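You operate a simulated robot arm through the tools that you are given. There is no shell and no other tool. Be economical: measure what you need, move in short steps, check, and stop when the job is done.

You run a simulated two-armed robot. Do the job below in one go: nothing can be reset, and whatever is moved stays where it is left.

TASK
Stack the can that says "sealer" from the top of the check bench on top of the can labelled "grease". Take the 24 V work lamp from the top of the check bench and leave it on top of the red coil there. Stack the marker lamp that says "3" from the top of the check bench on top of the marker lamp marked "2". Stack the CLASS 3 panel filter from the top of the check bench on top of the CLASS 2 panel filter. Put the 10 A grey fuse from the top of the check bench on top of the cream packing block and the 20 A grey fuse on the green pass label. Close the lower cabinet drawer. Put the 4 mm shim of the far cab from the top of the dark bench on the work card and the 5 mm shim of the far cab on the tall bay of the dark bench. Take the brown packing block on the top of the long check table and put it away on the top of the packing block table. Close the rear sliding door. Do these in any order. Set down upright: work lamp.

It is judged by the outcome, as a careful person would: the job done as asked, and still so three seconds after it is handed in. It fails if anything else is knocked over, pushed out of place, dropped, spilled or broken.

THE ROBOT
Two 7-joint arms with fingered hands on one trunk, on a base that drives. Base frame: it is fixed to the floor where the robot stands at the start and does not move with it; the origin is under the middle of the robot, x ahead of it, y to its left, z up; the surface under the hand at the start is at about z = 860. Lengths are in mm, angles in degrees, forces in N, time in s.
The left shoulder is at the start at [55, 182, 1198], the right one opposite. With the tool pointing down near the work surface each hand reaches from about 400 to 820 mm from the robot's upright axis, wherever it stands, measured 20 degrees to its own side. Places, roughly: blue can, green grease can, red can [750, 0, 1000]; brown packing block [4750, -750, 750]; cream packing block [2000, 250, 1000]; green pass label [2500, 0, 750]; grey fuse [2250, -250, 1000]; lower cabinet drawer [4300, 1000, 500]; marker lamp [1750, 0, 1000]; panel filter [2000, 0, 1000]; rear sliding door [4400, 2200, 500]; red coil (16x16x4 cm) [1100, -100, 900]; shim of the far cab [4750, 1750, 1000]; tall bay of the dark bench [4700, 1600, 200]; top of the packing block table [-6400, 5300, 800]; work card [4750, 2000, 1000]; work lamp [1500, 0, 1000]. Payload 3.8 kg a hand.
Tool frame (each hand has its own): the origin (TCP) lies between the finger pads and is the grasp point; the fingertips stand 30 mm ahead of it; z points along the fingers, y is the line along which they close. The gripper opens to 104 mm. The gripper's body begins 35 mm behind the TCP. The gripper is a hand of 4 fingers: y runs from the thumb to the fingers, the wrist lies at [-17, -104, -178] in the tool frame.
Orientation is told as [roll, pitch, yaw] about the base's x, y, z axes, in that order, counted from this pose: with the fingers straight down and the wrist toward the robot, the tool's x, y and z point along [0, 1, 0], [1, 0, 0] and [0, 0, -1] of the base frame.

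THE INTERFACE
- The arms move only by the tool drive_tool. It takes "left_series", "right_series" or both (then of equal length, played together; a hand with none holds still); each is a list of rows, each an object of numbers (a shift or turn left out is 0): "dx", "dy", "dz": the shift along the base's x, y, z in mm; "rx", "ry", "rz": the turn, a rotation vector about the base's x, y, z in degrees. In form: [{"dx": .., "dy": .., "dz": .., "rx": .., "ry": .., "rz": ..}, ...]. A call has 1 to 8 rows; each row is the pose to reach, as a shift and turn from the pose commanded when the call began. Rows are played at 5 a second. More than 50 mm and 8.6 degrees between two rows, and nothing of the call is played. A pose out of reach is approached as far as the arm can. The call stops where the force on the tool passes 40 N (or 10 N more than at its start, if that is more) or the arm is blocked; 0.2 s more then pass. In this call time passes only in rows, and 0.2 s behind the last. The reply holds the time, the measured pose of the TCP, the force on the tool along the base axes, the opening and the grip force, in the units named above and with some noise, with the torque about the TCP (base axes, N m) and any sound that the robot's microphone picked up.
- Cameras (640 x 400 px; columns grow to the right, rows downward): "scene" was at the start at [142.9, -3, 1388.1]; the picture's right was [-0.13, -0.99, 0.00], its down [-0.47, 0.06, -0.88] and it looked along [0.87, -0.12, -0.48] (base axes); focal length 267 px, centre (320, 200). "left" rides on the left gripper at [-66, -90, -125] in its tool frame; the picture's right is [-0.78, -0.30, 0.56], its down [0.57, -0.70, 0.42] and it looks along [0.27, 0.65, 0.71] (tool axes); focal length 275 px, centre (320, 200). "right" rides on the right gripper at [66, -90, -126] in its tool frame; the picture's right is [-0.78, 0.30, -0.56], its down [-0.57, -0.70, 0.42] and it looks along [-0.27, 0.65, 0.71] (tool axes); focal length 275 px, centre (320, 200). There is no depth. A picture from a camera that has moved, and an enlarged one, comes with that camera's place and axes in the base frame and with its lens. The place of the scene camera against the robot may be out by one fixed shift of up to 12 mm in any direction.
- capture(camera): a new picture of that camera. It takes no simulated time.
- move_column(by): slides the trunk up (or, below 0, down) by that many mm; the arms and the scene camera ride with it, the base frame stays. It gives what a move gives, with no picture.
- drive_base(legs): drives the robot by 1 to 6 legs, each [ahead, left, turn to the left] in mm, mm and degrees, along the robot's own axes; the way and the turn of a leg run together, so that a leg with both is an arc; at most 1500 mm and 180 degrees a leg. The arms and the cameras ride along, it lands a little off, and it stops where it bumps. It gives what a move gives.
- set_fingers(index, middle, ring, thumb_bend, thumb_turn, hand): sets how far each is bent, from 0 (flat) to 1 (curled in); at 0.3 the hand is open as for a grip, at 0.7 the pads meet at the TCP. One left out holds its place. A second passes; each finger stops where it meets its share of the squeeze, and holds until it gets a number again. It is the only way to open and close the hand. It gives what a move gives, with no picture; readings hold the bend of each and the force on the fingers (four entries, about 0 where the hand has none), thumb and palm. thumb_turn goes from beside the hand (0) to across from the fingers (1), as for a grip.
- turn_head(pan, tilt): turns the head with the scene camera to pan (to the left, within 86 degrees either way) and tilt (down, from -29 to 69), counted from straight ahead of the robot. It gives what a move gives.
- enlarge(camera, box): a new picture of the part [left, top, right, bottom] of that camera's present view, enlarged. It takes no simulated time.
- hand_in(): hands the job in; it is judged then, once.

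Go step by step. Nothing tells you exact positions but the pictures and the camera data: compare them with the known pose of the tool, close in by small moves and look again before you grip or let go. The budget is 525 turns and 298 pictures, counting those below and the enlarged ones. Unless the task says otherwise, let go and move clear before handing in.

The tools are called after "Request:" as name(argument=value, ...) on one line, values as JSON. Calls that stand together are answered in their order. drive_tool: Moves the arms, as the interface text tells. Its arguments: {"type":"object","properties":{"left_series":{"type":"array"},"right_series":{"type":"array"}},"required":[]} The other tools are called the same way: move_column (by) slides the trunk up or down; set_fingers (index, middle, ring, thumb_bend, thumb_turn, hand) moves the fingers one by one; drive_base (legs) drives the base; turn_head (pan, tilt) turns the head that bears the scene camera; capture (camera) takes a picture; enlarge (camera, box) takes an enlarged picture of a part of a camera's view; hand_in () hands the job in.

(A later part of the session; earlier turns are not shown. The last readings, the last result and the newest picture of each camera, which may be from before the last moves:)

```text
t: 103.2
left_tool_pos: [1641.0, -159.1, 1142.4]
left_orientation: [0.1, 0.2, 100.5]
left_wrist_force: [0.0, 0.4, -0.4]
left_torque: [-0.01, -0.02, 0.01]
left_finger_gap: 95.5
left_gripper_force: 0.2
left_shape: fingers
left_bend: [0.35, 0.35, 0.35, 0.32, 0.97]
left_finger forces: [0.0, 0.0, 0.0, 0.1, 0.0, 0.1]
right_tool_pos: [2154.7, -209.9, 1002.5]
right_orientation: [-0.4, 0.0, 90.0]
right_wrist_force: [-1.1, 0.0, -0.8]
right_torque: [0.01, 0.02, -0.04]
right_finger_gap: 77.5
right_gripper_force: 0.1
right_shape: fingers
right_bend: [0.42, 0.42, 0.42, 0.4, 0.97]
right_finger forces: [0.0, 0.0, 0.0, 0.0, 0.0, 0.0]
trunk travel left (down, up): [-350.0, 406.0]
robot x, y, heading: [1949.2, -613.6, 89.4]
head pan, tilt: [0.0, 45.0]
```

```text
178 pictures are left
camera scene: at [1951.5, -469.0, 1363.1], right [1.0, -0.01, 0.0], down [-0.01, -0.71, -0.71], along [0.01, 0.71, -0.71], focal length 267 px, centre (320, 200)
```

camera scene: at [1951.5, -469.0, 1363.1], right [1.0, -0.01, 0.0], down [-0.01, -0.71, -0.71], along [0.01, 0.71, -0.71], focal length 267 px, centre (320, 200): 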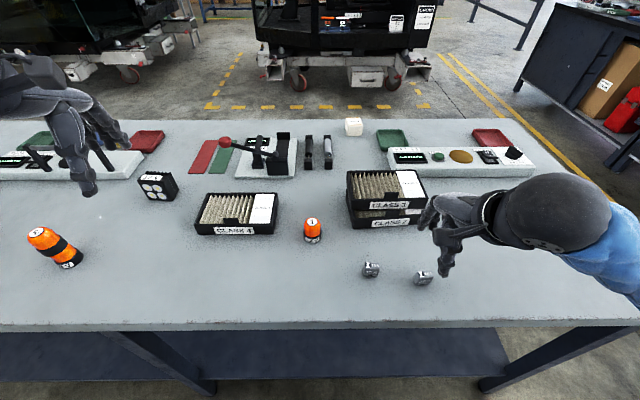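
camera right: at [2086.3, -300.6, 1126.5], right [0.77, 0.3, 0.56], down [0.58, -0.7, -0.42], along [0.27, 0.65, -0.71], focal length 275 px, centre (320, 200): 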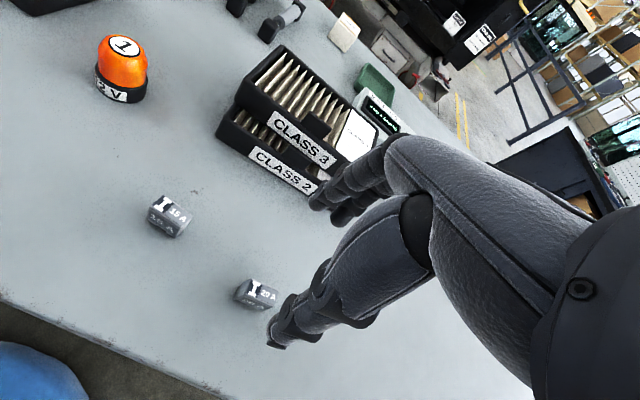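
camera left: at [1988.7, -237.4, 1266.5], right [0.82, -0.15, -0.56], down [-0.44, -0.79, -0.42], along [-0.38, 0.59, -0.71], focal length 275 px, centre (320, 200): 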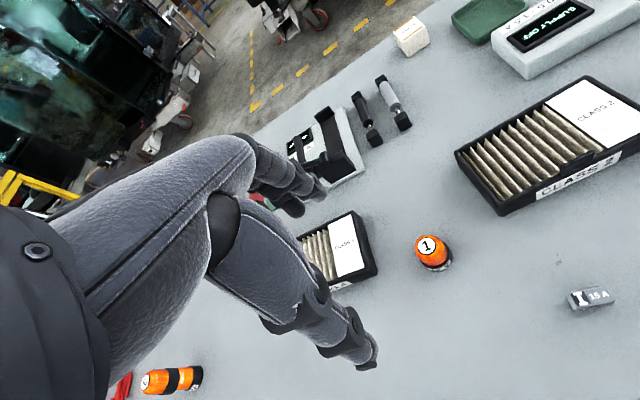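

Request:
enlarge(camera="right", box=[210, 250, 310, 350])

Request:
enlarge(camera="scene", box=[340, 240, 460, 300])

```text
4.00 times, centred on (260, 300) of right
camera zoom: at [2086.3, -300.6, 1126.5], right [0.77, 0.3, 0.56], down [0.58, -0.7, -0.42], along [0.27, 0.65, -0.71], focal length 1101 px, centre (560, -200)
```

zoom: 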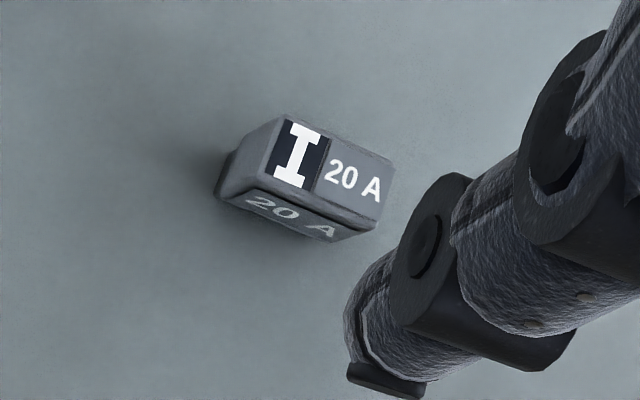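

```text
5.33 times, centred on (400, 270) of scene
camera zoom: at [1951.5, -469.0, 1363.1], right [1.0, -0.01, 0.0], down [-0.01, -0.71, -0.71], along [0.01, 0.71, -0.71], focal length 1425 px, centre (-107, -173)
```

zoom: 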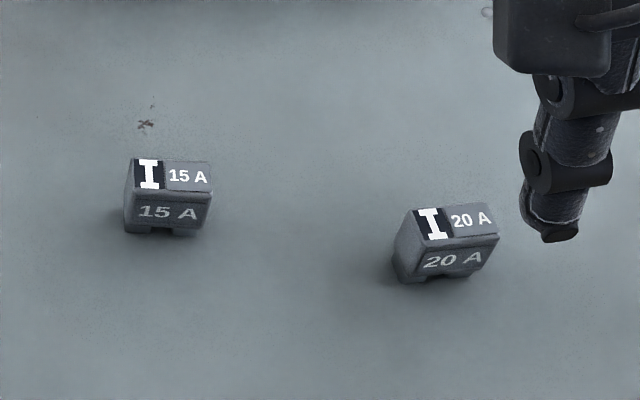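

Fuse 20 A: centre ≈ (2160, -213), yaw ≈ +8°. I descend over it.

Request:
drive_tool(right_series=[{"dx": 3, "dy": -2, "dz": -30, "rz": 5}, {"dx": 5, "dy": -3, "dz": -60, "rz": 8}, {"dx": 5, "dy": -3, "dz": -85, "rz": 8}, {"dx": 5, "dy": -3, "dz": -102, "rz": 8}])

Request:
capture(camera="right")

Request:
enlarge(camera="scene", box=[360, 210, 520, 310])

```text
t: 104.2
left_tool_pos: [1641.2, -159.3, 1141.3]
left_orientation: [0.0, 0.2, 100.5]
left_wrist_force: [1.0, 0.0, 0.7]
left_torque: [0.0, 0.0, 0.02]
left_finger_gap: 95.6
left_gripper_force: 0.1
left_shape: fingers
left_bend: [0.35, 0.35, 0.35, 0.32, 0.97]
left_finger forces: [0.0, 0.0, 0.0, 0.0, 0.1, 0.1]
right_tool_pos: [2159.8, -215.2, 898.2]
right_orientation: [-0.5, 0.0, 98.0]
right_wrist_force: [0.7, 0.1, -0.1]
right_torque: [0.03, 0.04, -0.01]
right_finger_gap: 77.5
right_gripper_force: 0.1
right_shape: fingers
right_bend: [0.42, 0.42, 0.42, 0.4, 0.97]
right_finger forces: [0.0, 0.0, 0.0, 0.0, 0.0, 0.0]
trunk travel left (down, up): [-350.0, 406.0]
robot x, y, heading: [1948.7, -614.8, 89.2]
head pan, tilt: [0.0, 45.0]
```

```text
175 pictures are left
camera right: at [2104.2, -313.6, 1023.8], right [0.72, 0.4, 0.56], down [0.67, -0.61, -0.42], along [0.18, 0.68, -0.71], focal length 275 px, centre (320, 200)
```

right: 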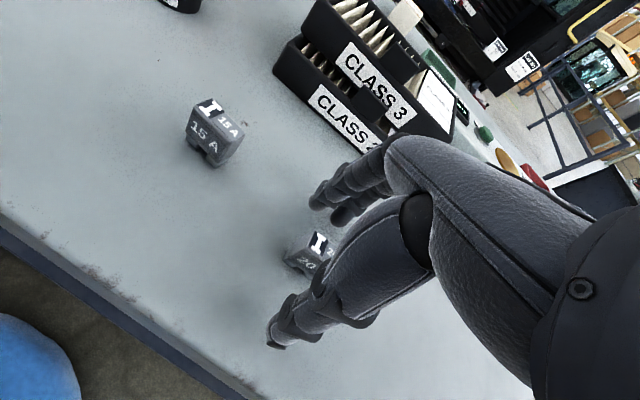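

```text
4.00 times, centred on (440, 260) of scene
camera zoom: at [1951.3, -468.9, 1363.1], right [1.0, -0.01, 0.0], down [-0.01, -0.71, -0.71], along [0.01, 0.71, -0.71], focal length 1069 px, centre (-160, -40)
```

zoom: 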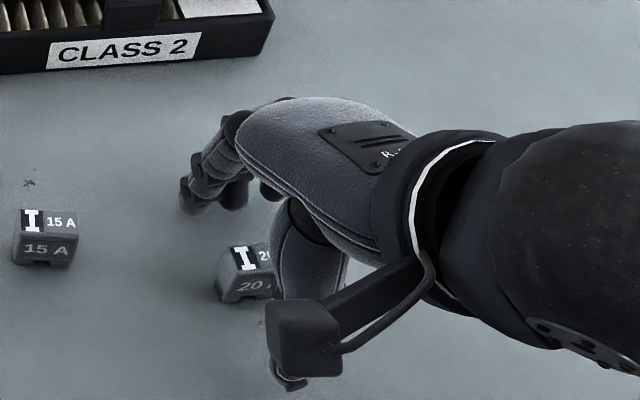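

The fuse is between the finger and thumb. I close.

Request:
drive_tool(right_series=[{"dz": -4, "dy": 1}])

Request:
set_fingers(hand="right", index=0.72, middle=0.72, ring=0.65, thumb_bend=0.7)

Request:
capture(camera="right")

```text
t: 104.6
left_tool_pos: [1641.4, -159.1, 1142.2]
left_orientation: [0.0, 0.2, 100.5]
left_wrist_force: [-0.1, 0.8, 0.5]
left_torque: [0.0, 0.0, -0.03]
left_finger_gap: 95.4
left_gripper_force: 0.1
left_shape: fingers
left_bend: [0.35, 0.35, 0.35, 0.32, 0.97]
left_finger forces: [0.1, 0.1, 0.0, 0.1, 0.0, 0.1]
right_tool_pos: [2159.3, -213.7, 894.5]
right_orientation: [-0.4, 0.1, 98.0]
right_wrist_force: [0.3, -0.5, -0.6]
right_torque: [0.02, 0.02, -0.02]
right_finger_gap: 77.3
right_gripper_force: 0.1
right_shape: fingers
right_bend: [0.42, 0.42, 0.42, 0.4, 0.97]
right_finger forces: [0.1, 0.0, 0.0, 0.0, 0.0, 0.0]
trunk travel left (down, up): [-350.0, 406.0]
robot x, y, heading: [1952.1, -613.4, 89.0]
head pan, tilt: [0.0, 45.0]
```

```text
t: 105.6
left_tool_pos: [1641.5, -159.8, 1141.5]
left_orientation: [0.0, 0.1, 100.5]
left_wrist_force: [-0.4, 1.3, 0.7]
left_torque: [0.01, 0.03, -0.02]
left_finger_gap: 95.6
left_gripper_force: 0.1
left_shape: fingers
left_bend: [0.35, 0.35, 0.35, 0.32, 0.97]
left_finger forces: [0.0, 0.0, 0.0, 0.0, 0.0, 0.0]
right_tool_pos: [2159.7, -214.8, 894.6]
right_orientation: [-0.4, 0.1, 98.0]
right_wrist_force: [0.5, 0.4, -0.7]
right_torque: [-0.01, 0.01, -0.02]
right_finger_gap: 13.6
right_gripper_force: 7.2
right_shape: fingers
right_bend: [0.71, 0.71, 0.65, 0.64, 0.96]
right_finger forces: [4.9, 2.3, 0.1, 0.0, 7.2, 0.0]
trunk travel left (down, up): [-350.0, 406.0]
robot x, y, heading: [1951.5, -610.2, 89.4]
head pan, tilt: [0.0, 45.0]
```

```text
173 pictures are left
camera right: at [2104.6, -312.6, 1020.5], right [0.72, 0.4, 0.56], down [0.67, -0.61, -0.42], along [0.18, 0.68, -0.71], focal length 275 px, centre (320, 200)
```

right: 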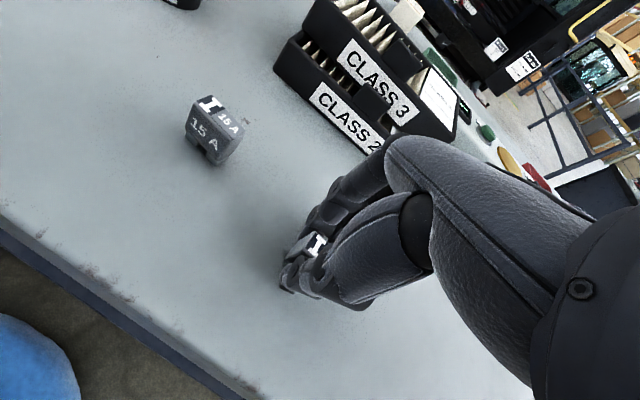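

Pinched. A little more squeeze, then lift.

Request:
set_fingers(hand="right", index=0.8, middle=0.8, thumb_bend=0.75)

Request:
drive_tool(right_series=[{"dz": 10}, {"dz": 40}, {"dz": 80}, {"dz": 120}])

Request:
capture(camera="right")

Request:
enlarge(camera="scene", box=[360, 180, 520, 290])

```text
t: 106.6
left_tool_pos: [1641.0, -159.1, 1141.6]
left_orientation: [0.0, 0.0, 100.4]
left_wrist_force: [-0.4, -0.3, -0.6]
left_torque: [0.01, 0.0, 0.03]
left_finger_gap: 95.6
left_gripper_force: 0.0
left_shape: fingers
left_bend: [0.35, 0.35, 0.35, 0.32, 0.97]
left_finger forces: [0.0, 0.0, 0.0, 0.0, 0.0, 0.1]
right_tool_pos: [2159.8, -213.0, 895.4]
right_orientation: [-0.4, 0.0, 98.0]
right_wrist_force: [-0.2, -0.2, 0.2]
right_torque: [0.0, 0.03, -0.01]
right_finger_gap: 12.9
right_gripper_force: 16.0
right_shape: fingers
right_bend: [0.72, 0.74, 0.65, 0.64, 0.95]
right_finger forces: [8.3, 7.5, 0.1, 0.1, 15.8, 0.0]
trunk travel left (down, up): [-350.0, 406.0]
robot x, y, heading: [1951.7, -617.6, 89.3]
head pan, tilt: [0.0, 45.0]
```

```text
t: 107.6
left_tool_pos: [1641.6, -159.5, 1142.4]
left_orientation: [0.1, 0.1, 100.5]
left_wrist_force: [0.0, -0.5, 0.8]
left_torque: [-0.02, 0.0, 0.0]
left_finger_gap: 95.9
left_gripper_force: 0.0
left_shape: fingers
left_bend: [0.35, 0.35, 0.35, 0.32, 0.97]
left_finger forces: [0.0, 0.0, 0.1, 0.0, 0.0, 0.0]
right_tool_pos: [2161.7, -211.4, 1018.1]
right_orientation: [-0.3, 0.1, 98.0]
right_wrist_force: [-0.2, 0.0, -0.8]
right_torque: [-0.01, -0.01, 0.02]
right_finger_gap: 12.6
right_gripper_force: 15.7
right_shape: fingers
right_bend: [0.72, 0.74, 0.65, 0.64, 0.94]
right_finger forces: [8.5, 7.2, 0.0, 0.0, 15.7, 0.0]
trunk travel left (down, up): [-350.0, 406.0]
robot x, y, heading: [1949.8, -614.9, 89.7]
head pan, tilt: [0.0, 45.0]
```

```text
172 pictures are left
camera right: at [2105.9, -310.4, 1142.8], right [0.72, 0.4, 0.56], down [0.67, -0.61, -0.42], along [0.18, 0.68, -0.71], focal length 275 px, centre (320, 200)
```

right: 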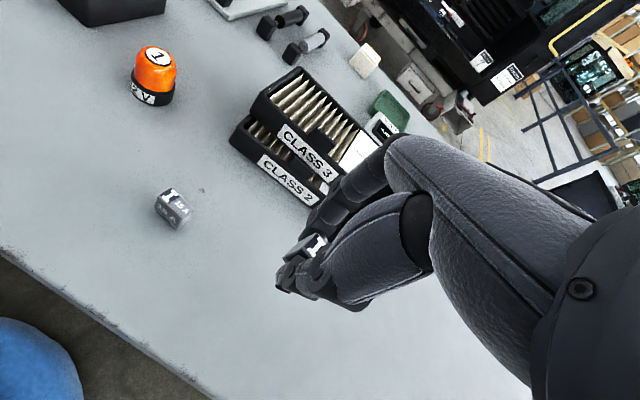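

```text
3.64 times, centred on (440, 235) of scene
camera zoom: at [1951.0, -468.8, 1363.0], right [1.0, -0.01, 0.0], down [-0.01, -0.71, -0.71], along [0.01, 0.71, -0.71], focal length 972 px, centre (-116, 73)
```

zoom: 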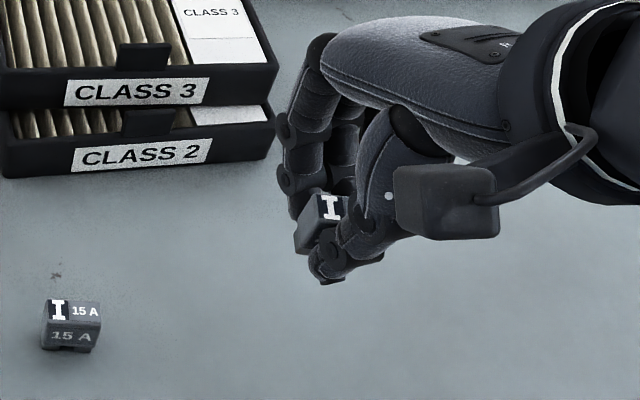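

Fuse held. I drive right to the PASS label.

Request:
drive_base(legs=[[0, -430, 0]])

Request:
drive_tool(right_series=[{"dy": 45}, {"dy": 90}, {"dy": 135}, {"dy": 165}])

Request:
capture(camera="right")

Request:
capture(camera="scene")

```text
t: 110.2
left_tool_pos: [2080.3, -163.5, 1142.8]
left_orientation: [0.0, 0.0, 100.2]
left_wrist_force: [-0.7, -0.7, -0.2]
left_torque: [-0.01, 0.0, 0.01]
left_finger_gap: 95.9
left_gripper_force: 0.1
left_shape: fingers
left_bend: [0.35, 0.35, 0.35, 0.32, 0.97]
left_finger forces: [0.0, 0.0, 0.1, 0.0, 0.1, 0.0]
right_tool_pos: [2599.6, -217.5, 1016.2]
right_orientation: [-0.4, 0.2, 98.0]
right_wrist_force: [-0.2, -0.5, 0.4]
right_torque: [0.01, 0.03, 0.01]
right_finger_gap: 12.7
right_gripper_force: 16.0
right_shape: fingers
right_bend: [0.72, 0.74, 0.65, 0.64, 0.94]
right_finger forces: [8.5, 7.2, 0.1, 0.0, 15.8, 0.0]
trunk travel left (down, up): [-350.0, 406.0]
robot x, y, heading: [2390.0, -616.4, 89.4]
head pan, tilt: [0.0, 45.0]
```

```text
t: 111.2
left_tool_pos: [2079.8, -163.4, 1141.4]
left_orientation: [0.1, 0.1, 100.3]
left_wrist_force: [-0.4, 0.4, -0.7]
left_torque: [0.0, -0.03, 0.01]
left_finger_gap: 95.5
left_gripper_force: 0.0
left_shape: fingers
left_bend: [0.35, 0.35, 0.35, 0.32, 0.97]
left_finger forces: [0.1, 0.0, 0.0, 0.1, 0.0, 0.0]
right_tool_pos: [2598.2, -52.8, 1016.2]
right_orientation: [-0.5, 0.1, 98.0]
right_wrist_force: [-1.1, 0.9, -0.5]
right_torque: [-0.01, -0.02, -0.02]
right_finger_gap: 12.8
right_gripper_force: 16.1
right_shape: fingers
right_bend: [0.72, 0.74, 0.65, 0.64, 0.94]
right_finger forces: [8.4, 7.1, 0.0, 0.1, 15.7, 0.0]
trunk travel left (down, up): [-350.0, 406.0]
robot x, y, heading: [2389.9, -615.7, 89.4]
head pan, tilt: [0.0, 45.0]
```

```text
170 pictures are left
camera right: at [2542.9, -151.2, 1141.1], right [0.72, 0.4, 0.56], down [0.67, -0.62, -0.42], along [0.18, 0.68, -0.71], focal length 275 px, centre (320, 200)
```

right: 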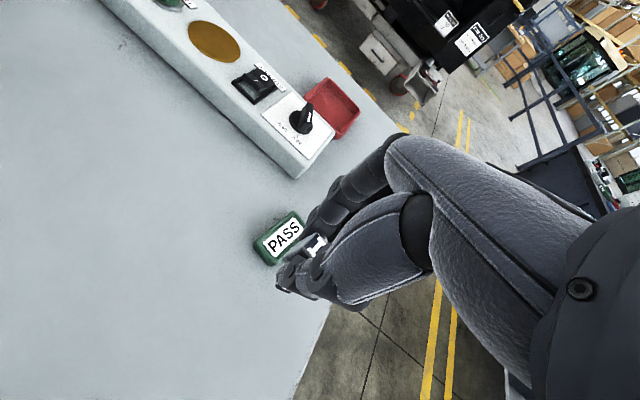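

```text
169 pictures are left
camera scene: at [2388.1, -473.6, 1363.0], right [1.0, -0.01, 0.0], down [-0.01, -0.71, -0.71], along [0.01, 0.71, -0.71], focal length 267 px, centre (320, 200)
```

scene: 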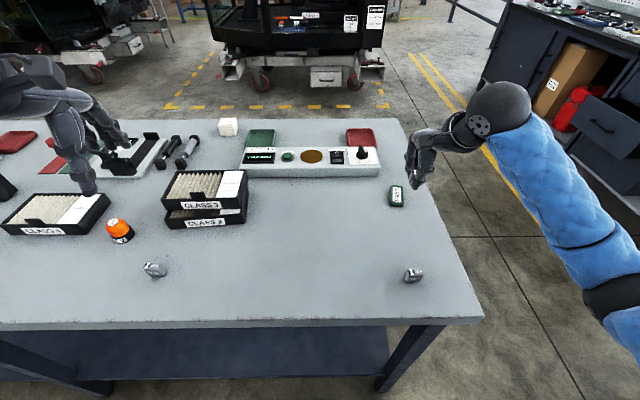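

Request:
enlarge(camera="right", box=[230, 190, 350, 310])

Request:
enlarge(camera="scene", box=[360, 130, 460, 220])

```text
3.33 times, centred on (290, 250) of right
camera zoom: at [2542.9, -151.2, 1141.1], right [0.72, 0.4, 0.56], down [0.67, -0.62, -0.42], along [0.18, 0.68, -0.71], focal length 918 px, centre (420, 33)
```

zoom: 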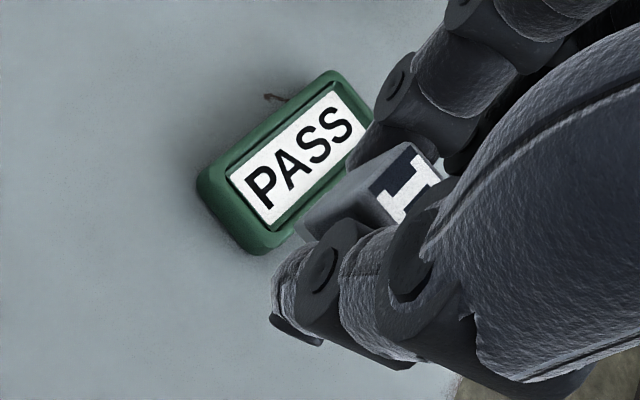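

```text
4.44 times, centred on (410, 175) of scene
camera zoom: at [2388.1, -473.6, 1363.0], right [1.0, -0.01, 0.0], down [-0.01, -0.71, -0.71], along [0.01, 0.71, -0.71], focal length 1188 px, centre (-80, 311)
```

zoom: 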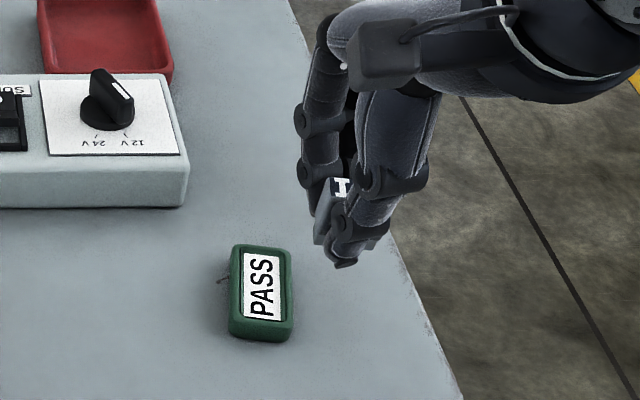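

PASS holder centre ≈ (2597, 21), top ≈ z 876. I bring the fuse above it.

Request:
drive_tool(right_series=[{"dx": 0, "dy": 37, "rz": -3}, {"dx": -1, "dy": 74, "rz": -5}, {"dx": -1, "dy": 74, "dz": -45, "rz": -5}, {"dx": -1, "dy": 74, "dz": -85, "rz": -5}])

Request:
enlarge(camera="right", box=[230, 190, 350, 310])

Request:
enlarge(camera="scene", box=[360, 130, 460, 220])

```text
t: 112.2
left_tool_pos: [2079.2, -163.8, 1141.0]
left_orientation: [0.0, 0.0, 100.2]
left_wrist_force: [-0.1, 0.8, 1.3]
left_torque: [-0.02, -0.01, 0.0]
left_finger_gap: 95.6
left_gripper_force: 0.1
left_shape: fingers
left_bend: [0.35, 0.35, 0.35, 0.32, 0.97]
left_finger forces: [0.1, 0.1, 0.1, 0.1, 0.0, 0.0]
right_tool_pos: [2597.1, 20.9, 933.2]
right_orientation: [-0.4, 0.2, 92.9]
right_wrist_force: [0.0, 0.6, 0.6]
right_torque: [0.02, 0.0, 0.02]
right_finger_gap: 12.6
right_gripper_force: 15.6
right_shape: fingers
right_bend: [0.72, 0.74, 0.65, 0.64, 0.94]
right_finger forces: [8.5, 7.1, 0.1, 0.0, 15.5, 0.1]
trunk travel left (down, up): [-350.0, 406.0]
robot x, y, heading: [2388.0, -620.8, 89.6]
head pan, tilt: [0.0, 45.0]
```

```text
3.33 times, centred on (290, 250) of right
camera zoom: at [2533.3, -71.9, 1058.2], right [0.76, 0.34, 0.56], down [0.61, -0.67, -0.42], along [0.24, 0.66, -0.71], focal length 918 px, centre (420, 33)
```

zoom: 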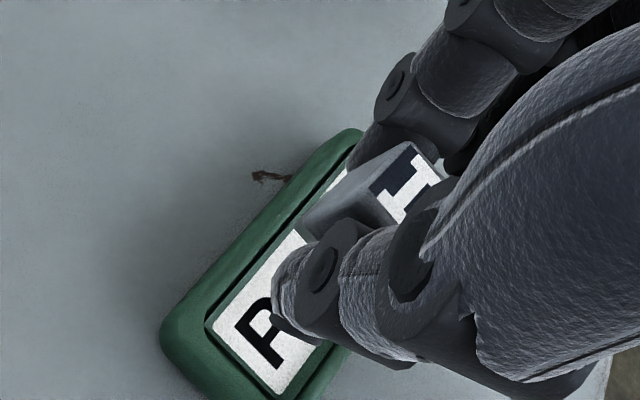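

```text
4.44 times, centred on (410, 175) of scene
camera zoom: at [2388.1, -473.6, 1363.0], right [1.0, -0.01, 0.0], down [-0.01, -0.71, -0.71], along [0.01, 0.71, -0.71], focal length 1188 px, centre (-80, 311)
```

zoom: 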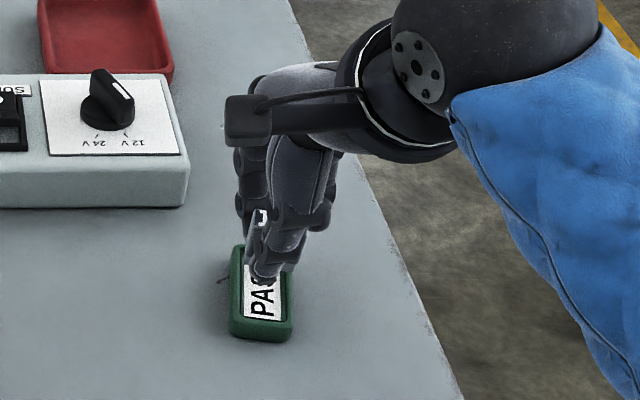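

Alignment looks right; I lower to contact.

Request:
drive_tool(right_series=[{"dz": -12}, {"dz": -17}, {"dz": -20}, {"dz": -23}, {"dz": -26}])

Request:
enlarge(camera="right", box=[230, 190, 350, 310])

Request:
enlarge(camera="scene", box=[360, 130, 460, 220])

```text
t: 113.4
left_tool_pos: [2080.4, -164.8, 1142.7]
left_orientation: [0.0, 0.0, 100.3]
left_wrist_force: [0.2, 0.2, -1.2]
left_torque: [-0.01, -0.03, -0.02]
left_finger_gap: 95.6
left_gripper_force: 0.1
left_shape: fingers
left_bend: [0.35, 0.35, 0.35, 0.32, 0.97]
left_finger forces: [0.1, 0.0, 0.0, 0.1, 0.0, 0.0]
right_tool_pos: [2597.7, 21.4, 908.2]
right_orientation: [-0.4, -0.1, 92.9]
right_wrist_force: [0.2, -1.1, 7.7]
right_torque: [-0.14, 0.06, 0.0]
right_finger_gap: 12.5
right_gripper_force: 16.5
right_shape: fingers
right_bend: [0.73, 0.74, 0.65, 0.64, 0.94]
right_finger forces: [8.6, 7.6, 0.0, 0.1, 16.5, 0.0]
trunk travel left (down, up): [-350.0, 406.0]
robot x, y, heading: [2387.6, -615.8, 89.3]
head pan, tilt: [0.0, 45.0]
```

```text
3.33 times, centred on (290, 250) of right
camera zoom: at [2533.7, -72.1, 1032.9], right [0.76, 0.33, 0.56], down [0.61, -0.67, -0.42], along [0.24, 0.66, -0.71], focal length 918 px, centre (420, 33)
```

zoom: 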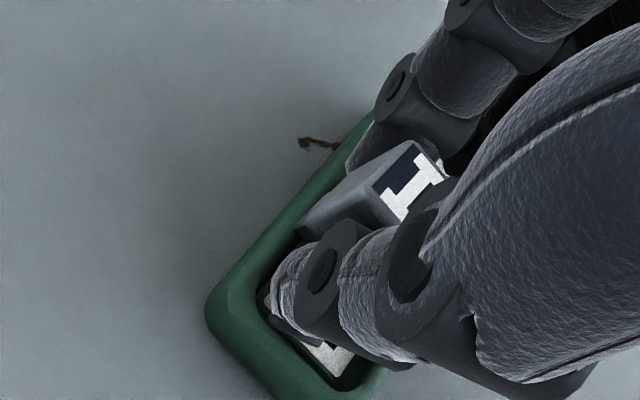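

```text
4.44 times, centred on (410, 175) of scene
camera zoom: at [2388.0, -474.7, 1363.3], right [1.0, -0.01, 0.0], down [-0.01, -0.71, -0.71], along [0.01, 0.71, -0.71], focal length 1188 px, centre (-80, 311)
```

zoom: 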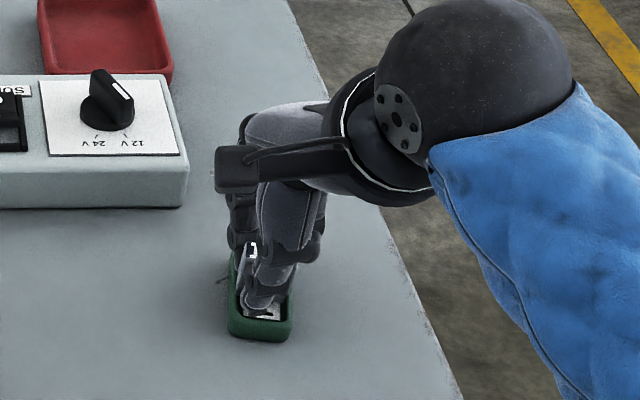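

Contact. I release gently in two stages.

Request:
drive_tool(right_series=[{"dz": 1}])

Request:
set_fingers(hand="right", index=0.66, middle=0.66, ring=0.6, thumb_bend=0.58)

Request:
enlarge(camera="right", box=[230, 190, 350, 310])

```text
t: 113.8
left_tool_pos: [2078.5, -164.1, 1142.6]
left_orientation: [-0.1, 0.0, 100.3]
left_wrist_force: [0.6, 0.0, -0.6]
left_torque: [0.03, -0.01, -0.04]
left_finger_gap: 95.7
left_gripper_force: 0.0
left_shape: fingers
left_bend: [0.35, 0.35, 0.35, 0.32, 0.97]
left_finger forces: [0.1, 0.0, 0.1, 0.1, 0.0, 0.0]
right_tool_pos: [2595.9, 22.7, 907.9]
right_orientation: [-0.5, -0.1, 92.9]
right_wrist_force: [0.2, -0.2, 7.9]
right_torque: [-0.09, 0.05, 0.01]
right_finger_gap: 12.6
right_gripper_force: 16.5
right_shape: fingers
right_bend: [0.73, 0.74, 0.65, 0.65, 0.94]
right_finger forces: [9.0, 8.0, 0.0, 0.0, 16.5, 0.1]
trunk travel left (down, up): [-350.0, 406.0]
robot x, y, heading: [2390.7, -618.8, 89.5]
head pan, tilt: [0.0, 45.0]
```

```text
t: 114.8
left_tool_pos: [2078.8, -164.8, 1141.6]
left_orientation: [0.1, -0.1, 100.3]
left_wrist_force: [-0.5, 0.3, 0.5]
left_torque: [0.02, 0.0, 0.02]
left_finger_gap: 95.6
left_gripper_force: 0.1
left_shape: fingers
left_bend: [0.35, 0.35, 0.35, 0.32, 0.97]
left_finger forces: [0.0, 0.1, 0.0, 0.0, 0.1, 0.0]
right_tool_pos: [2598.1, 21.8, 906.9]
right_orientation: [-0.3, 0.1, 92.8]
right_wrist_force: [-1.1, 2.6, 11.8]
right_torque: [-0.22, 0.22, -0.09]
right_finger_gap: 19.2
right_gripper_force: 5.4
right_shape: fingers
right_bend: [0.66, 0.66, 0.6, 0.61, 0.96]
right_finger forces: [0.0, 0.0, 0.0, 0.1, 11.9, 0.0]
trunk travel left (down, up): [-350.0, 406.0]
robot x, y, heading: [2389.3, -624.5, 89.4]
head pan, tilt: [0.0, 45.0]
```

```text
3.33 times, centred on (290, 250) of right
camera zoom: at [2533.1, -72.3, 1033.1], right [0.76, 0.33, 0.56], down [0.61, -0.67, -0.42], along [0.24, 0.66, -0.71], focal length 918 px, centre (420, 33)
```

zoom: 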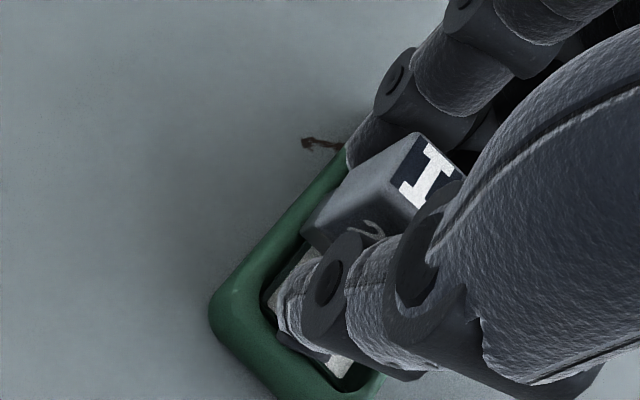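

The thumb tip presses inside the frame; I raise the hand slightly before opening more.

Request:
drive_tool(right_series=[{"dz": 3}, {"dz": 6}, {"dz": 9}])

Request:
enlarge(camera="right", box=[230, 190, 350, 310])

```text
t: 115.6
left_tool_pos: [2079.2, -162.9, 1141.2]
left_orientation: [0.0, 0.2, 100.3]
left_wrist_force: [-0.2, 0.6, 0.9]
left_torque: [0.03, 0.01, -0.04]
left_finger_gap: 95.6
left_gripper_force: 0.0
left_shape: fingers
left_bend: [0.35, 0.35, 0.35, 0.32, 0.97]
left_finger forces: [0.0, 0.0, 0.0, 0.1, 0.1, 0.0]
right_tool_pos: [2598.2, 22.6, 913.6]
right_orientation: [-0.5, 0.4, 92.9]
right_wrist_force: [-0.3, 0.3, -0.6]
right_torque: [0.01, 0.04, 0.04]
right_finger_gap: 23.7
right_gripper_force: 0.1
right_shape: fingers
right_bend: [0.66, 0.66, 0.6, 0.57, 0.97]
right_finger forces: [0.1, 0.0, 0.0, 0.1, 0.1, 0.1]
trunk travel left (down, up): [-350.0, 406.0]
robot x, y, heading: [2391.4, -616.7, 89.5]
head pan, tilt: [0.0, 45.0]
```

```text
3.33 times, centred on (290, 250) of right
camera zoom: at [2533.7, -71.7, 1040.8], right [0.76, 0.34, 0.56], down [0.61, -0.67, -0.42], along [0.24, 0.66, -0.71], focal length 918 px, centre (420, 33)
```

zoom: 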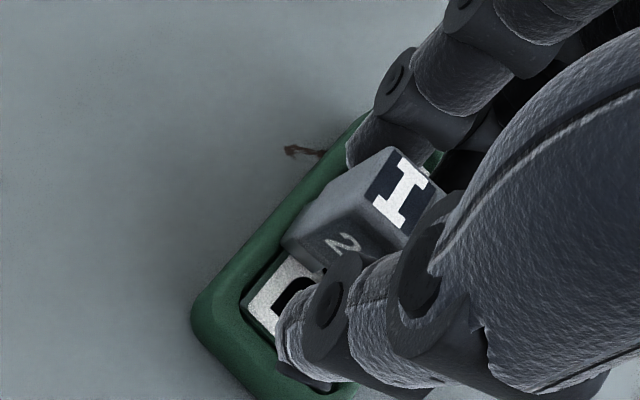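

Free now. I rise straight up and check.

Request:
drive_tool(right_series=[{"dz": 15}, {"dz": 40}, {"dz": 85}, {"dz": 130}, {"dz": 170}])

Request:
enlarge(camera="scene", box=[360, 130, 460, 220])

Request:
capture(camera="scene")

```text
t: 116.8
left_tool_pos: [2078.8, -163.8, 1140.7]
left_orientation: [0.0, 0.1, 100.2]
left_wrist_force: [0.3, 0.2, 0.2]
left_torque: [-0.03, -0.01, -0.02]
left_finger_gap: 95.8
left_gripper_force: 0.1
left_shape: fingers
left_bend: [0.35, 0.35, 0.35, 0.32, 0.97]
left_finger forces: [0.1, 0.1, 0.0, 0.0, 0.1, 0.0]
right_tool_pos: [2597.7, 25.4, 1085.5]
right_orientation: [-0.4, 0.2, 93.0]
right_wrist_force: [-0.4, -0.5, 0.3]
right_torque: [-0.03, 0.0, 0.01]
right_finger_gap: 23.8
right_gripper_force: 0.1
right_shape: fingers
right_bend: [0.66, 0.66, 0.6, 0.57, 0.97]
right_finger forces: [0.1, 0.0, 0.1, 0.1, 0.0, 0.1]
trunk travel left (down, up): [-350.0, 406.0]
robot x, y, heading: [2388.8, -619.0, 89.3]
head pan, tilt: [0.0, 45.0]
```

```text
4.44 times, centred on (410, 175) of scene
camera zoom: at [2387.8, -474.0, 1363.1], right [1.0, -0.01, 0.0], down [-0.01, -0.71, -0.71], along [0.01, 0.71, -0.71], focal length 1188 px, centre (-80, 311)
```

zoom: 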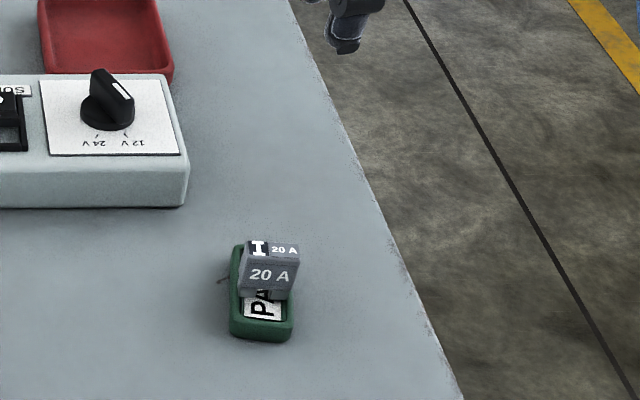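

```text
159 pictures are left
camera scene: at [2387.8, -474.0, 1363.1], right [1.0, -0.01, 0.0], down [-0.01, -0.71, -0.71], along [0.01, 0.71, -0.71], focal length 267 px, centre (320, 200)
```

scene: 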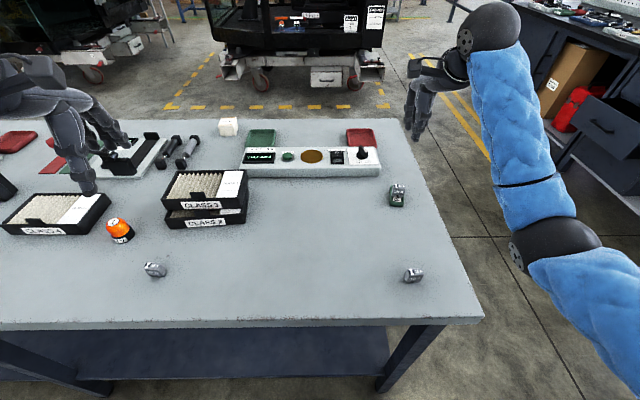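

The 20 A fuse is on PASS. Now the 10 A fuse near (2578, -214).

Request:
set_fingers(hand="right", index=0.42, middle=0.42, ring=0.42, thumb_bend=0.4)

Request:
drive_tool(right_series=[{"dx": -5, "dy": -48}, {"dx": -10, "dy": -96}, {"dx": -15, "dy": -144}, {"dx": -20, "dy": -192}, {"dx": -20, "dy": -239, "dz": -10}, {"dx": -20, "dy": -239, "dz": -50}, {"dx": -20, "dy": -239, "dz": -85}])

Request:
enlarge(camera="right", box=[190, 220, 330, 360])

Request:
enlarge(camera="scene", box=[360, 220, 500, 310])

```text
t: 117.8
left_tool_pos: [2080.1, -163.5, 1142.1]
left_orientation: [-0.1, 0.1, 100.3]
left_wrist_force: [0.5, -0.4, 0.3]
left_torque: [0.02, -0.01, -0.02]
left_finger_gap: 95.8
left_gripper_force: 0.1
left_shape: fingers
left_bend: [0.35, 0.35, 0.35, 0.32, 0.97]
left_finger forces: [0.0, 0.1, 0.0, 0.0, 0.0, 0.0]
right_tool_pos: [2597.0, 25.9, 1084.9]
right_orientation: [-0.3, 0.2, 92.9]
right_wrist_force: [-0.1, 0.3, -0.4]
right_torque: [-0.02, 0.0, 0.01]
right_finger_gap: 76.5
right_gripper_force: 0.0
right_shape: fingers
right_bend: [0.42, 0.42, 0.42, 0.4, 0.97]
right_finger forces: [0.0, 0.1, 0.0, 0.1, 0.0, 0.0]
trunk travel left (down, up): [-350.0, 406.0]
robot x, y, heading: [2389.3, -619.6, 89.3]
head pan, tilt: [0.0, 45.0]
```

```text
t: 119.4
left_tool_pos: [2079.7, -163.6, 1143.0]
left_orientation: [0.0, 0.0, 100.3]
left_wrist_force: [0.0, 0.3, -1.0]
left_torque: [-0.02, -0.01, 0.02]
left_finger_gap: 95.6
left_gripper_force: 0.1
left_shape: fingers
left_bend: [0.35, 0.35, 0.35, 0.32, 0.97]
left_finger forces: [0.0, 0.0, 0.0, 0.0, 0.0, 0.0]
right_tool_pos: [2578.1, -217.9, 1001.7]
right_orientation: [-0.3, 0.1, 92.9]
right_wrist_force: [0.8, 0.0, 0.3]
right_torque: [0.02, 0.01, 0.0]
right_finger_gap: 76.7
right_gripper_force: 0.2
right_shape: fingers
right_bend: [0.42, 0.42, 0.42, 0.4, 0.97]
right_finger forces: [0.0, 0.0, 0.0, 0.1, 0.0, 0.1]
trunk travel left (down, up): [-350.0, 406.0]
robot x, y, heading: [2390.1, -619.9, 89.2]
head pan, tilt: [0.0, 45.0]
```

```text
2.86 times, centred on (260, 290) of right
camera zoom: at [2514.6, -311.6, 1126.7], right [0.76, 0.34, 0.56], down [0.61, -0.67, -0.42], along [0.24, 0.66, -0.71], focal length 786 px, centre (491, -57)
```

zoom: 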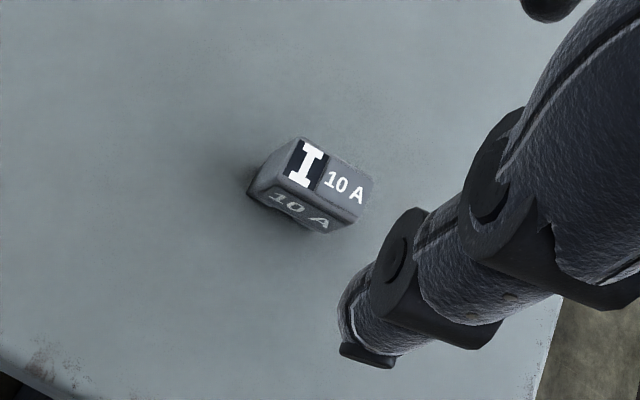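

```text
4.44 times, centred on (430, 265) of scene
camera zoom: at [2388.4, -474.2, 1363.1], right [1.0, -0.01, 0.0], down [-0.01, -0.71, -0.71], along [0.01, 0.71, -0.71], focal length 1188 px, centre (-169, -89)
```

zoom: 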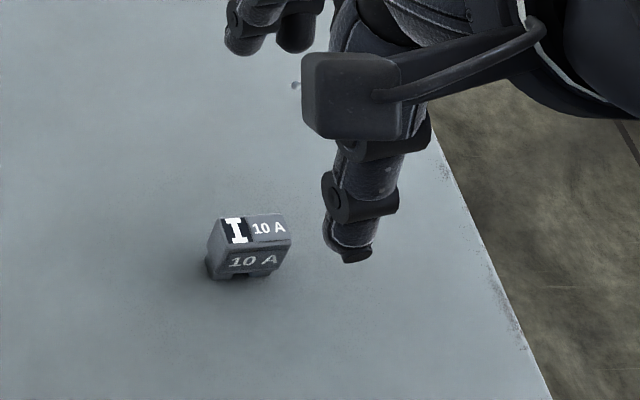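

10 A fuse: centre ≈ (2581, -214). Descend and grip as before.

Request:
drive_tool(right_series=[{"dx": 3, "dy": 3, "dz": -35, "rz": 2}, {"dx": 3, "dy": 3, "dz": -70, "rz": 2}, {"dx": 3, "dy": 3, "dz": -95, "rz": 2}, {"dx": 3, "dy": 3, "dz": -107, "rz": 2}])

Request:
set_fingers(hand="right", index=0.78, middle=0.78, ring=0.65, thumb_bend=0.74)

Request:
capture(camera="right")

```text
t: 120.4
left_tool_pos: [2079.3, -163.4, 1141.5]
left_orientation: [0.1, 0.1, 100.4]
left_wrist_force: [-0.5, 0.0, 0.2]
left_torque: [-0.05, 0.01, 0.0]
left_finger_gap: 95.7
left_gripper_force: 0.1
left_shape: fingers
left_bend: [0.35, 0.35, 0.35, 0.32, 0.97]
left_finger forces: [0.1, 0.0, 0.0, 0.1, 0.0, 0.0]
right_tool_pos: [2581.8, -215.5, 894.0]
right_orientation: [-0.4, 0.1, 95.0]
right_wrist_force: [-0.2, -0.2, 1.3]
right_torque: [0.02, 0.01, 0.03]
right_finger_gap: 76.8
right_gripper_force: 0.6
right_shape: fingers
right_bend: [0.42, 0.42, 0.42, 0.4, 0.97]
right_finger forces: [0.1, 1.0, 0.1, 0.0, 0.0, 0.0]
trunk travel left (down, up): [-350.0, 406.0]
robot x, y, heading: [2390.6, -621.1, 89.5]
head pan, tilt: [0.0, 45.0]
```

```text
t: 121.4
left_tool_pos: [2079.5, -163.5, 1143.2]
left_orientation: [0.0, 0.2, 100.3]
left_wrist_force: [0.2, -0.6, -0.3]
left_torque: [0.02, -0.04, -0.04]
left_finger_gap: 95.5
left_gripper_force: 0.1
left_shape: fingers
left_bend: [0.35, 0.35, 0.35, 0.32, 0.97]
left_finger forces: [0.1, 0.0, 0.0, 0.1, 0.0, 0.0]
right_tool_pos: [2581.7, -214.0, 893.5]
right_orientation: [-0.4, 0.2, 94.9]
right_wrist_force: [-0.3, 0.0, 0.1]
right_torque: [0.0, -0.02, -0.02]
right_finger_gap: 13.0
right_gripper_force: 14.5
right_shape: fingers
right_bend: [0.72, 0.74, 0.65, 0.65, 0.95]
right_finger forces: [7.7, 7.0, 0.0, 0.0, 14.5, 0.0]
trunk travel left (down, up): [-350.0, 406.0]
robot x, y, heading: [2388.2, -621.2, 89.2]
head pan, tilt: [0.0, 45.0]
```

```text
156 pictures are left
camera right: at [2521.1, -310.2, 1019.7], right [0.74, 0.36, 0.56], down [0.63, -0.65, -0.42], along [0.21, 0.67, -0.71], focal length 275 px, centre (320, 200)
```

right: 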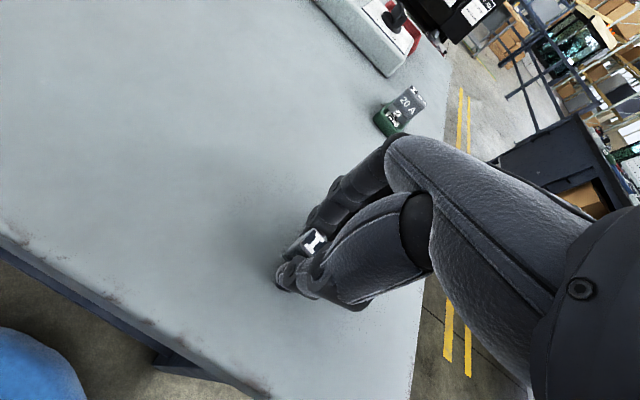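

Gripped. I lift, and check the 20 A fuse on its label.

Request:
drive_tool(right_series=[{"dz": 15}, {"dz": 60}, {"dz": 110}, {"dz": 150}])

Request:
capture(camera="right")

Request:
enlarge(camera="scene", box=[360, 160, 440, 220])

```text
t: 122.4
left_tool_pos: [2079.6, -163.4, 1142.3]
left_orientation: [0.1, 0.2, 100.3]
left_wrist_force: [0.0, 0.9, 1.2]
left_torque: [0.0, -0.01, 0.0]
left_finger_gap: 95.6
left_gripper_force: 0.0
left_shape: fingers
left_bend: [0.35, 0.35, 0.35, 0.32, 0.97]
left_finger forces: [0.0, 0.1, 0.1, 0.0, 0.0, 0.2]
right_tool_pos: [2581.6, -212.6, 1045.8]
right_orientation: [-0.5, 0.3, 94.9]
right_wrist_force: [-0.5, -0.6, 0.1]
right_torque: [-0.01, -0.02, -0.01]
right_finger_gap: 13.2
right_gripper_force: 15.0
right_shape: fingers
right_bend: [0.72, 0.75, 0.65, 0.65, 0.94]
right_finger forces: [7.2, 7.7, 0.0, 0.0, 15.1, 0.0]
trunk travel left (down, up): [-350.0, 406.0]
robot x, y, heading: [2391.2, -617.5, 88.9]
head pan, tilt: [0.0, 45.0]
```

```text
155 pictures are left
camera right: at [2520.9, -308.2, 1170.8], right [0.74, 0.36, 0.56], down [0.63, -0.65, -0.42], along [0.21, 0.67, -0.71], focal length 275 px, centre (320, 200)
```

right: 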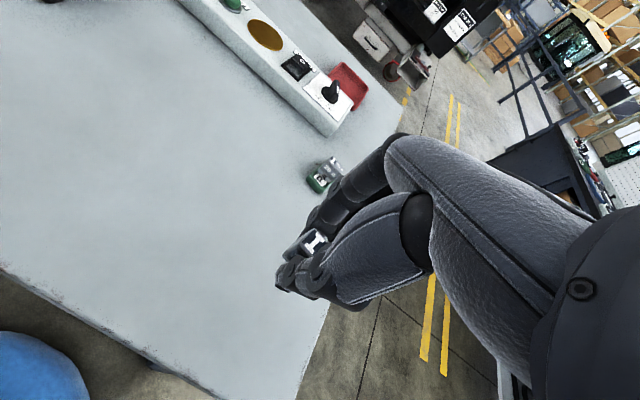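

```text
6.67 times, centred on (400, 190) of scene
camera zoom: at [2388.5, -474.0, 1363.1], right [1.0, -0.01, 0.0], down [-0.01, -0.71, -0.71], along [0.01, 0.71, -0.71], focal length 1782 px, centre (-213, 267)
```

zoom: 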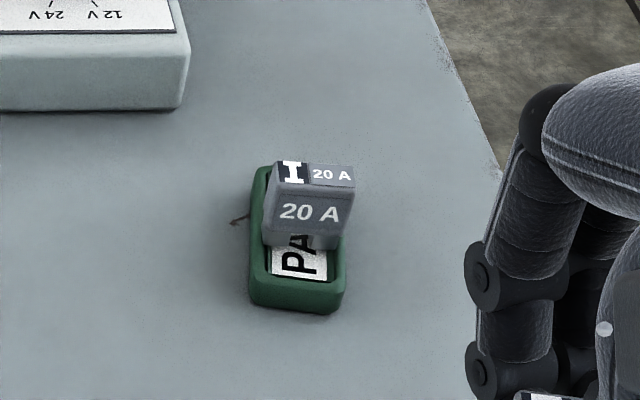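

Both fine. To put the 10 A fuse on the cream block at the far side, I drive round the bench's far end to its left side. First I look along the way.

Request:
turn_head(pan=-50, tilt=20)

Request:
capture(camera="scene")

Request:
turn_head(pan=0, tilt=10)

Request:
capture(camera="scene")

```text
t: 123.6
left_tool_pos: [2079.3, -164.4, 1141.7]
left_orientation: [0.0, 0.1, 100.4]
left_wrist_force: [0.6, 0.5, -0.4]
left_torque: [0.01, -0.03, 0.0]
left_finger_gap: 95.5
left_gripper_force: 0.1
left_shape: fingers
left_bend: [0.35, 0.35, 0.35, 0.32, 0.97]
left_finger forces: [0.0, 0.0, 0.0, 0.0, 0.1, 0.0]
right_tool_pos: [2580.6, -211.8, 1044.6]
right_orientation: [-0.5, 0.1, 94.9]
right_wrist_force: [1.3, 0.7, 0.1]
right_torque: [0.03, -0.01, 0.01]
right_finger_gap: 12.7
right_gripper_force: 14.7
right_shape: fingers
right_bend: [0.72, 0.75, 0.65, 0.65, 0.94]
right_finger forces: [7.3, 7.7, 0.0, 0.0, 15.1, 0.0]
trunk travel left (down, up): [-350.0, 406.0]
robot x, y, heading: [2391.7, -622.1, 89.4]
head pan, tilt: [-50.0, 20.0]
```

```text
153 pictures are left
camera scene: at [2459.3, -496.1, 1401.7], right [0.63, -0.77, 0.0], down [-0.26, -0.22, -0.94], along [0.73, 0.6, -0.34], focal length 267 px, centre (320, 200)
```

scene: 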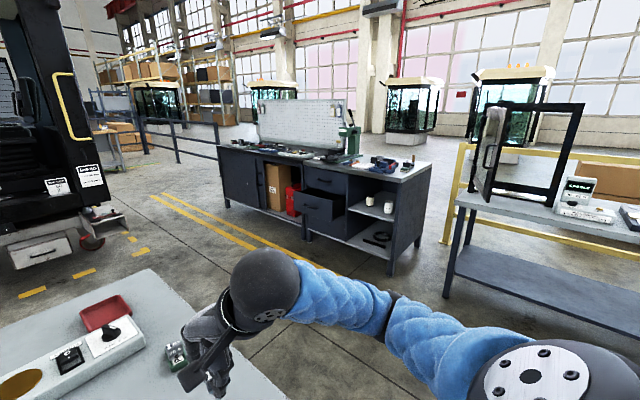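

```text
t: 124.8
left_tool_pos: [2079.5, -163.6, 1142.2]
left_orientation: [0.1, 0.2, 100.2]
left_wrist_force: [0.2, 0.3, 0.8]
left_torque: [0.02, 0.0, -0.01]
left_finger_gap: 95.6
left_gripper_force: 0.2
left_shape: fingers
left_bend: [0.35, 0.35, 0.35, 0.32, 0.97]
left_finger forces: [0.0, 0.0, 0.0, 0.0, 0.0, 0.0]
right_tool_pos: [2580.6, -212.3, 1045.4]
right_orientation: [-0.4, 0.2, 94.9]
right_wrist_force: [0.1, -0.6, -0.5]
right_torque: [0.03, 0.03, -0.01]
right_finger_gap: 12.8
right_gripper_force: 15.0
right_shape: fingers
right_bend: [0.72, 0.75, 0.65, 0.65, 0.94]
right_finger forces: [7.2, 7.6, 0.1, 0.1, 15.1, 0.1]
trunk travel left (down, up): [-350.0, 406.0]
robot x, y, heading: [2389.6, -618.8, 89.4]
head pan, tilt: [0.0, 10.0]
```

```text
152 pictures are left
camera scene: at [2388.5, -462.1, 1418.0], right [1.0, -0.01, 0.0], down [0.0, -0.17, -0.98], along [0.01, 0.98, -0.17], focal length 267 px, centre (320, 200)
```

scene: 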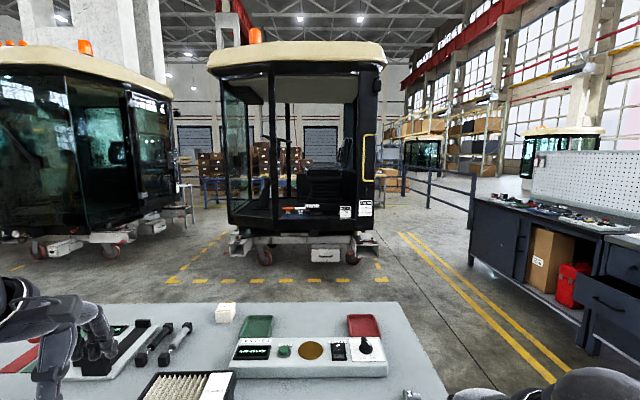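

The way round is clear (dark bench starts at x ≈ 4350, machines beyond y ≈ 3000). I drive round.

Request:
drive_base(legs=[[0, -780, 0], [1450, 0, 0], [150, 0, 0], [0, 700, 0], [0, 0, 180]])

Request:
turn_head(pan=0, tilt=40)

Request:
capture(camera="scene")

```text
t: 147.4
left_tool_pos: [2785.2, 478.6, 1141.6]
left_orientation: [0.0, 0.0, -77.4]
left_wrist_force: [0.1, 0.3, -0.4]
left_torque: [0.0, 0.01, -0.02]
left_finger_gap: 95.6
left_gripper_force: 0.1
left_shape: fingers
left_bend: [0.35, 0.35, 0.35, 0.32, 0.97]
left_finger forces: [0.0, 0.1, 0.0, 0.1, 0.0, 0.0]
right_tool_pos: [2281.8, 506.7, 1043.9]
right_orientation: [-0.4, 0.3, -83.0]
right_wrist_force: [0.0, -0.6, -0.1]
right_torque: [0.01, -0.03, 0.01]
right_finger_gap: 12.5
right_gripper_force: 14.4
right_shape: fingers
right_bend: [0.72, 0.75, 0.65, 0.65, 0.94]
right_finger forces: [6.7, 7.7, 0.0, 0.1, 14.4, 0.1]
trunk travel left (down, up): [-350.0, 406.0]
robot x, y, heading: [2458.5, 922.0, -88.6]
head pan, tilt: [0.0, 10.0]
```

```text
t: 148.3
left_tool_pos: [2784.1, 477.1, 1142.2]
left_orientation: [0.0, 0.2, -77.5]
left_wrist_force: [0.7, 1.0, -0.3]
left_torque: [0.03, 0.01, -0.03]
left_finger_gap: 95.5
left_gripper_force: 0.1
left_shape: fingers
left_bend: [0.35, 0.35, 0.35, 0.32, 0.97]
left_finger forces: [0.0, 0.0, 0.1, 0.0, 0.1, 0.0]
right_tool_pos: [2281.1, 505.9, 1043.8]
right_orientation: [-0.4, 0.2, -83.0]
right_wrist_force: [-0.1, 1.2, 0.1]
right_torque: [0.0, -0.02, -0.02]
right_finger_gap: 12.4
right_gripper_force: 14.4
right_shape: fingers
right_bend: [0.72, 0.75, 0.65, 0.65, 0.94]
right_finger forces: [6.6, 7.7, 0.0, 0.1, 14.3, 0.0]
trunk travel left (down, up): [-350.0, 406.0]
robot x, y, heading: [2457.5, 922.0, -88.7]
head pan, tilt: [0.0, 40.0]
```

```text
151 pictures are left
camera scene: at [2459.4, 789.8, 1370.4], right [-1.0, -0.02, 0.0], down [-0.02, 0.64, -0.77], along [0.02, -0.77, -0.64], focal length 267 px, centre (320, 200)
```

scene: 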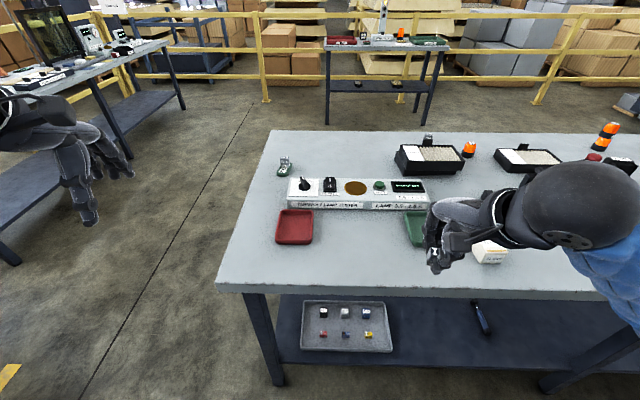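

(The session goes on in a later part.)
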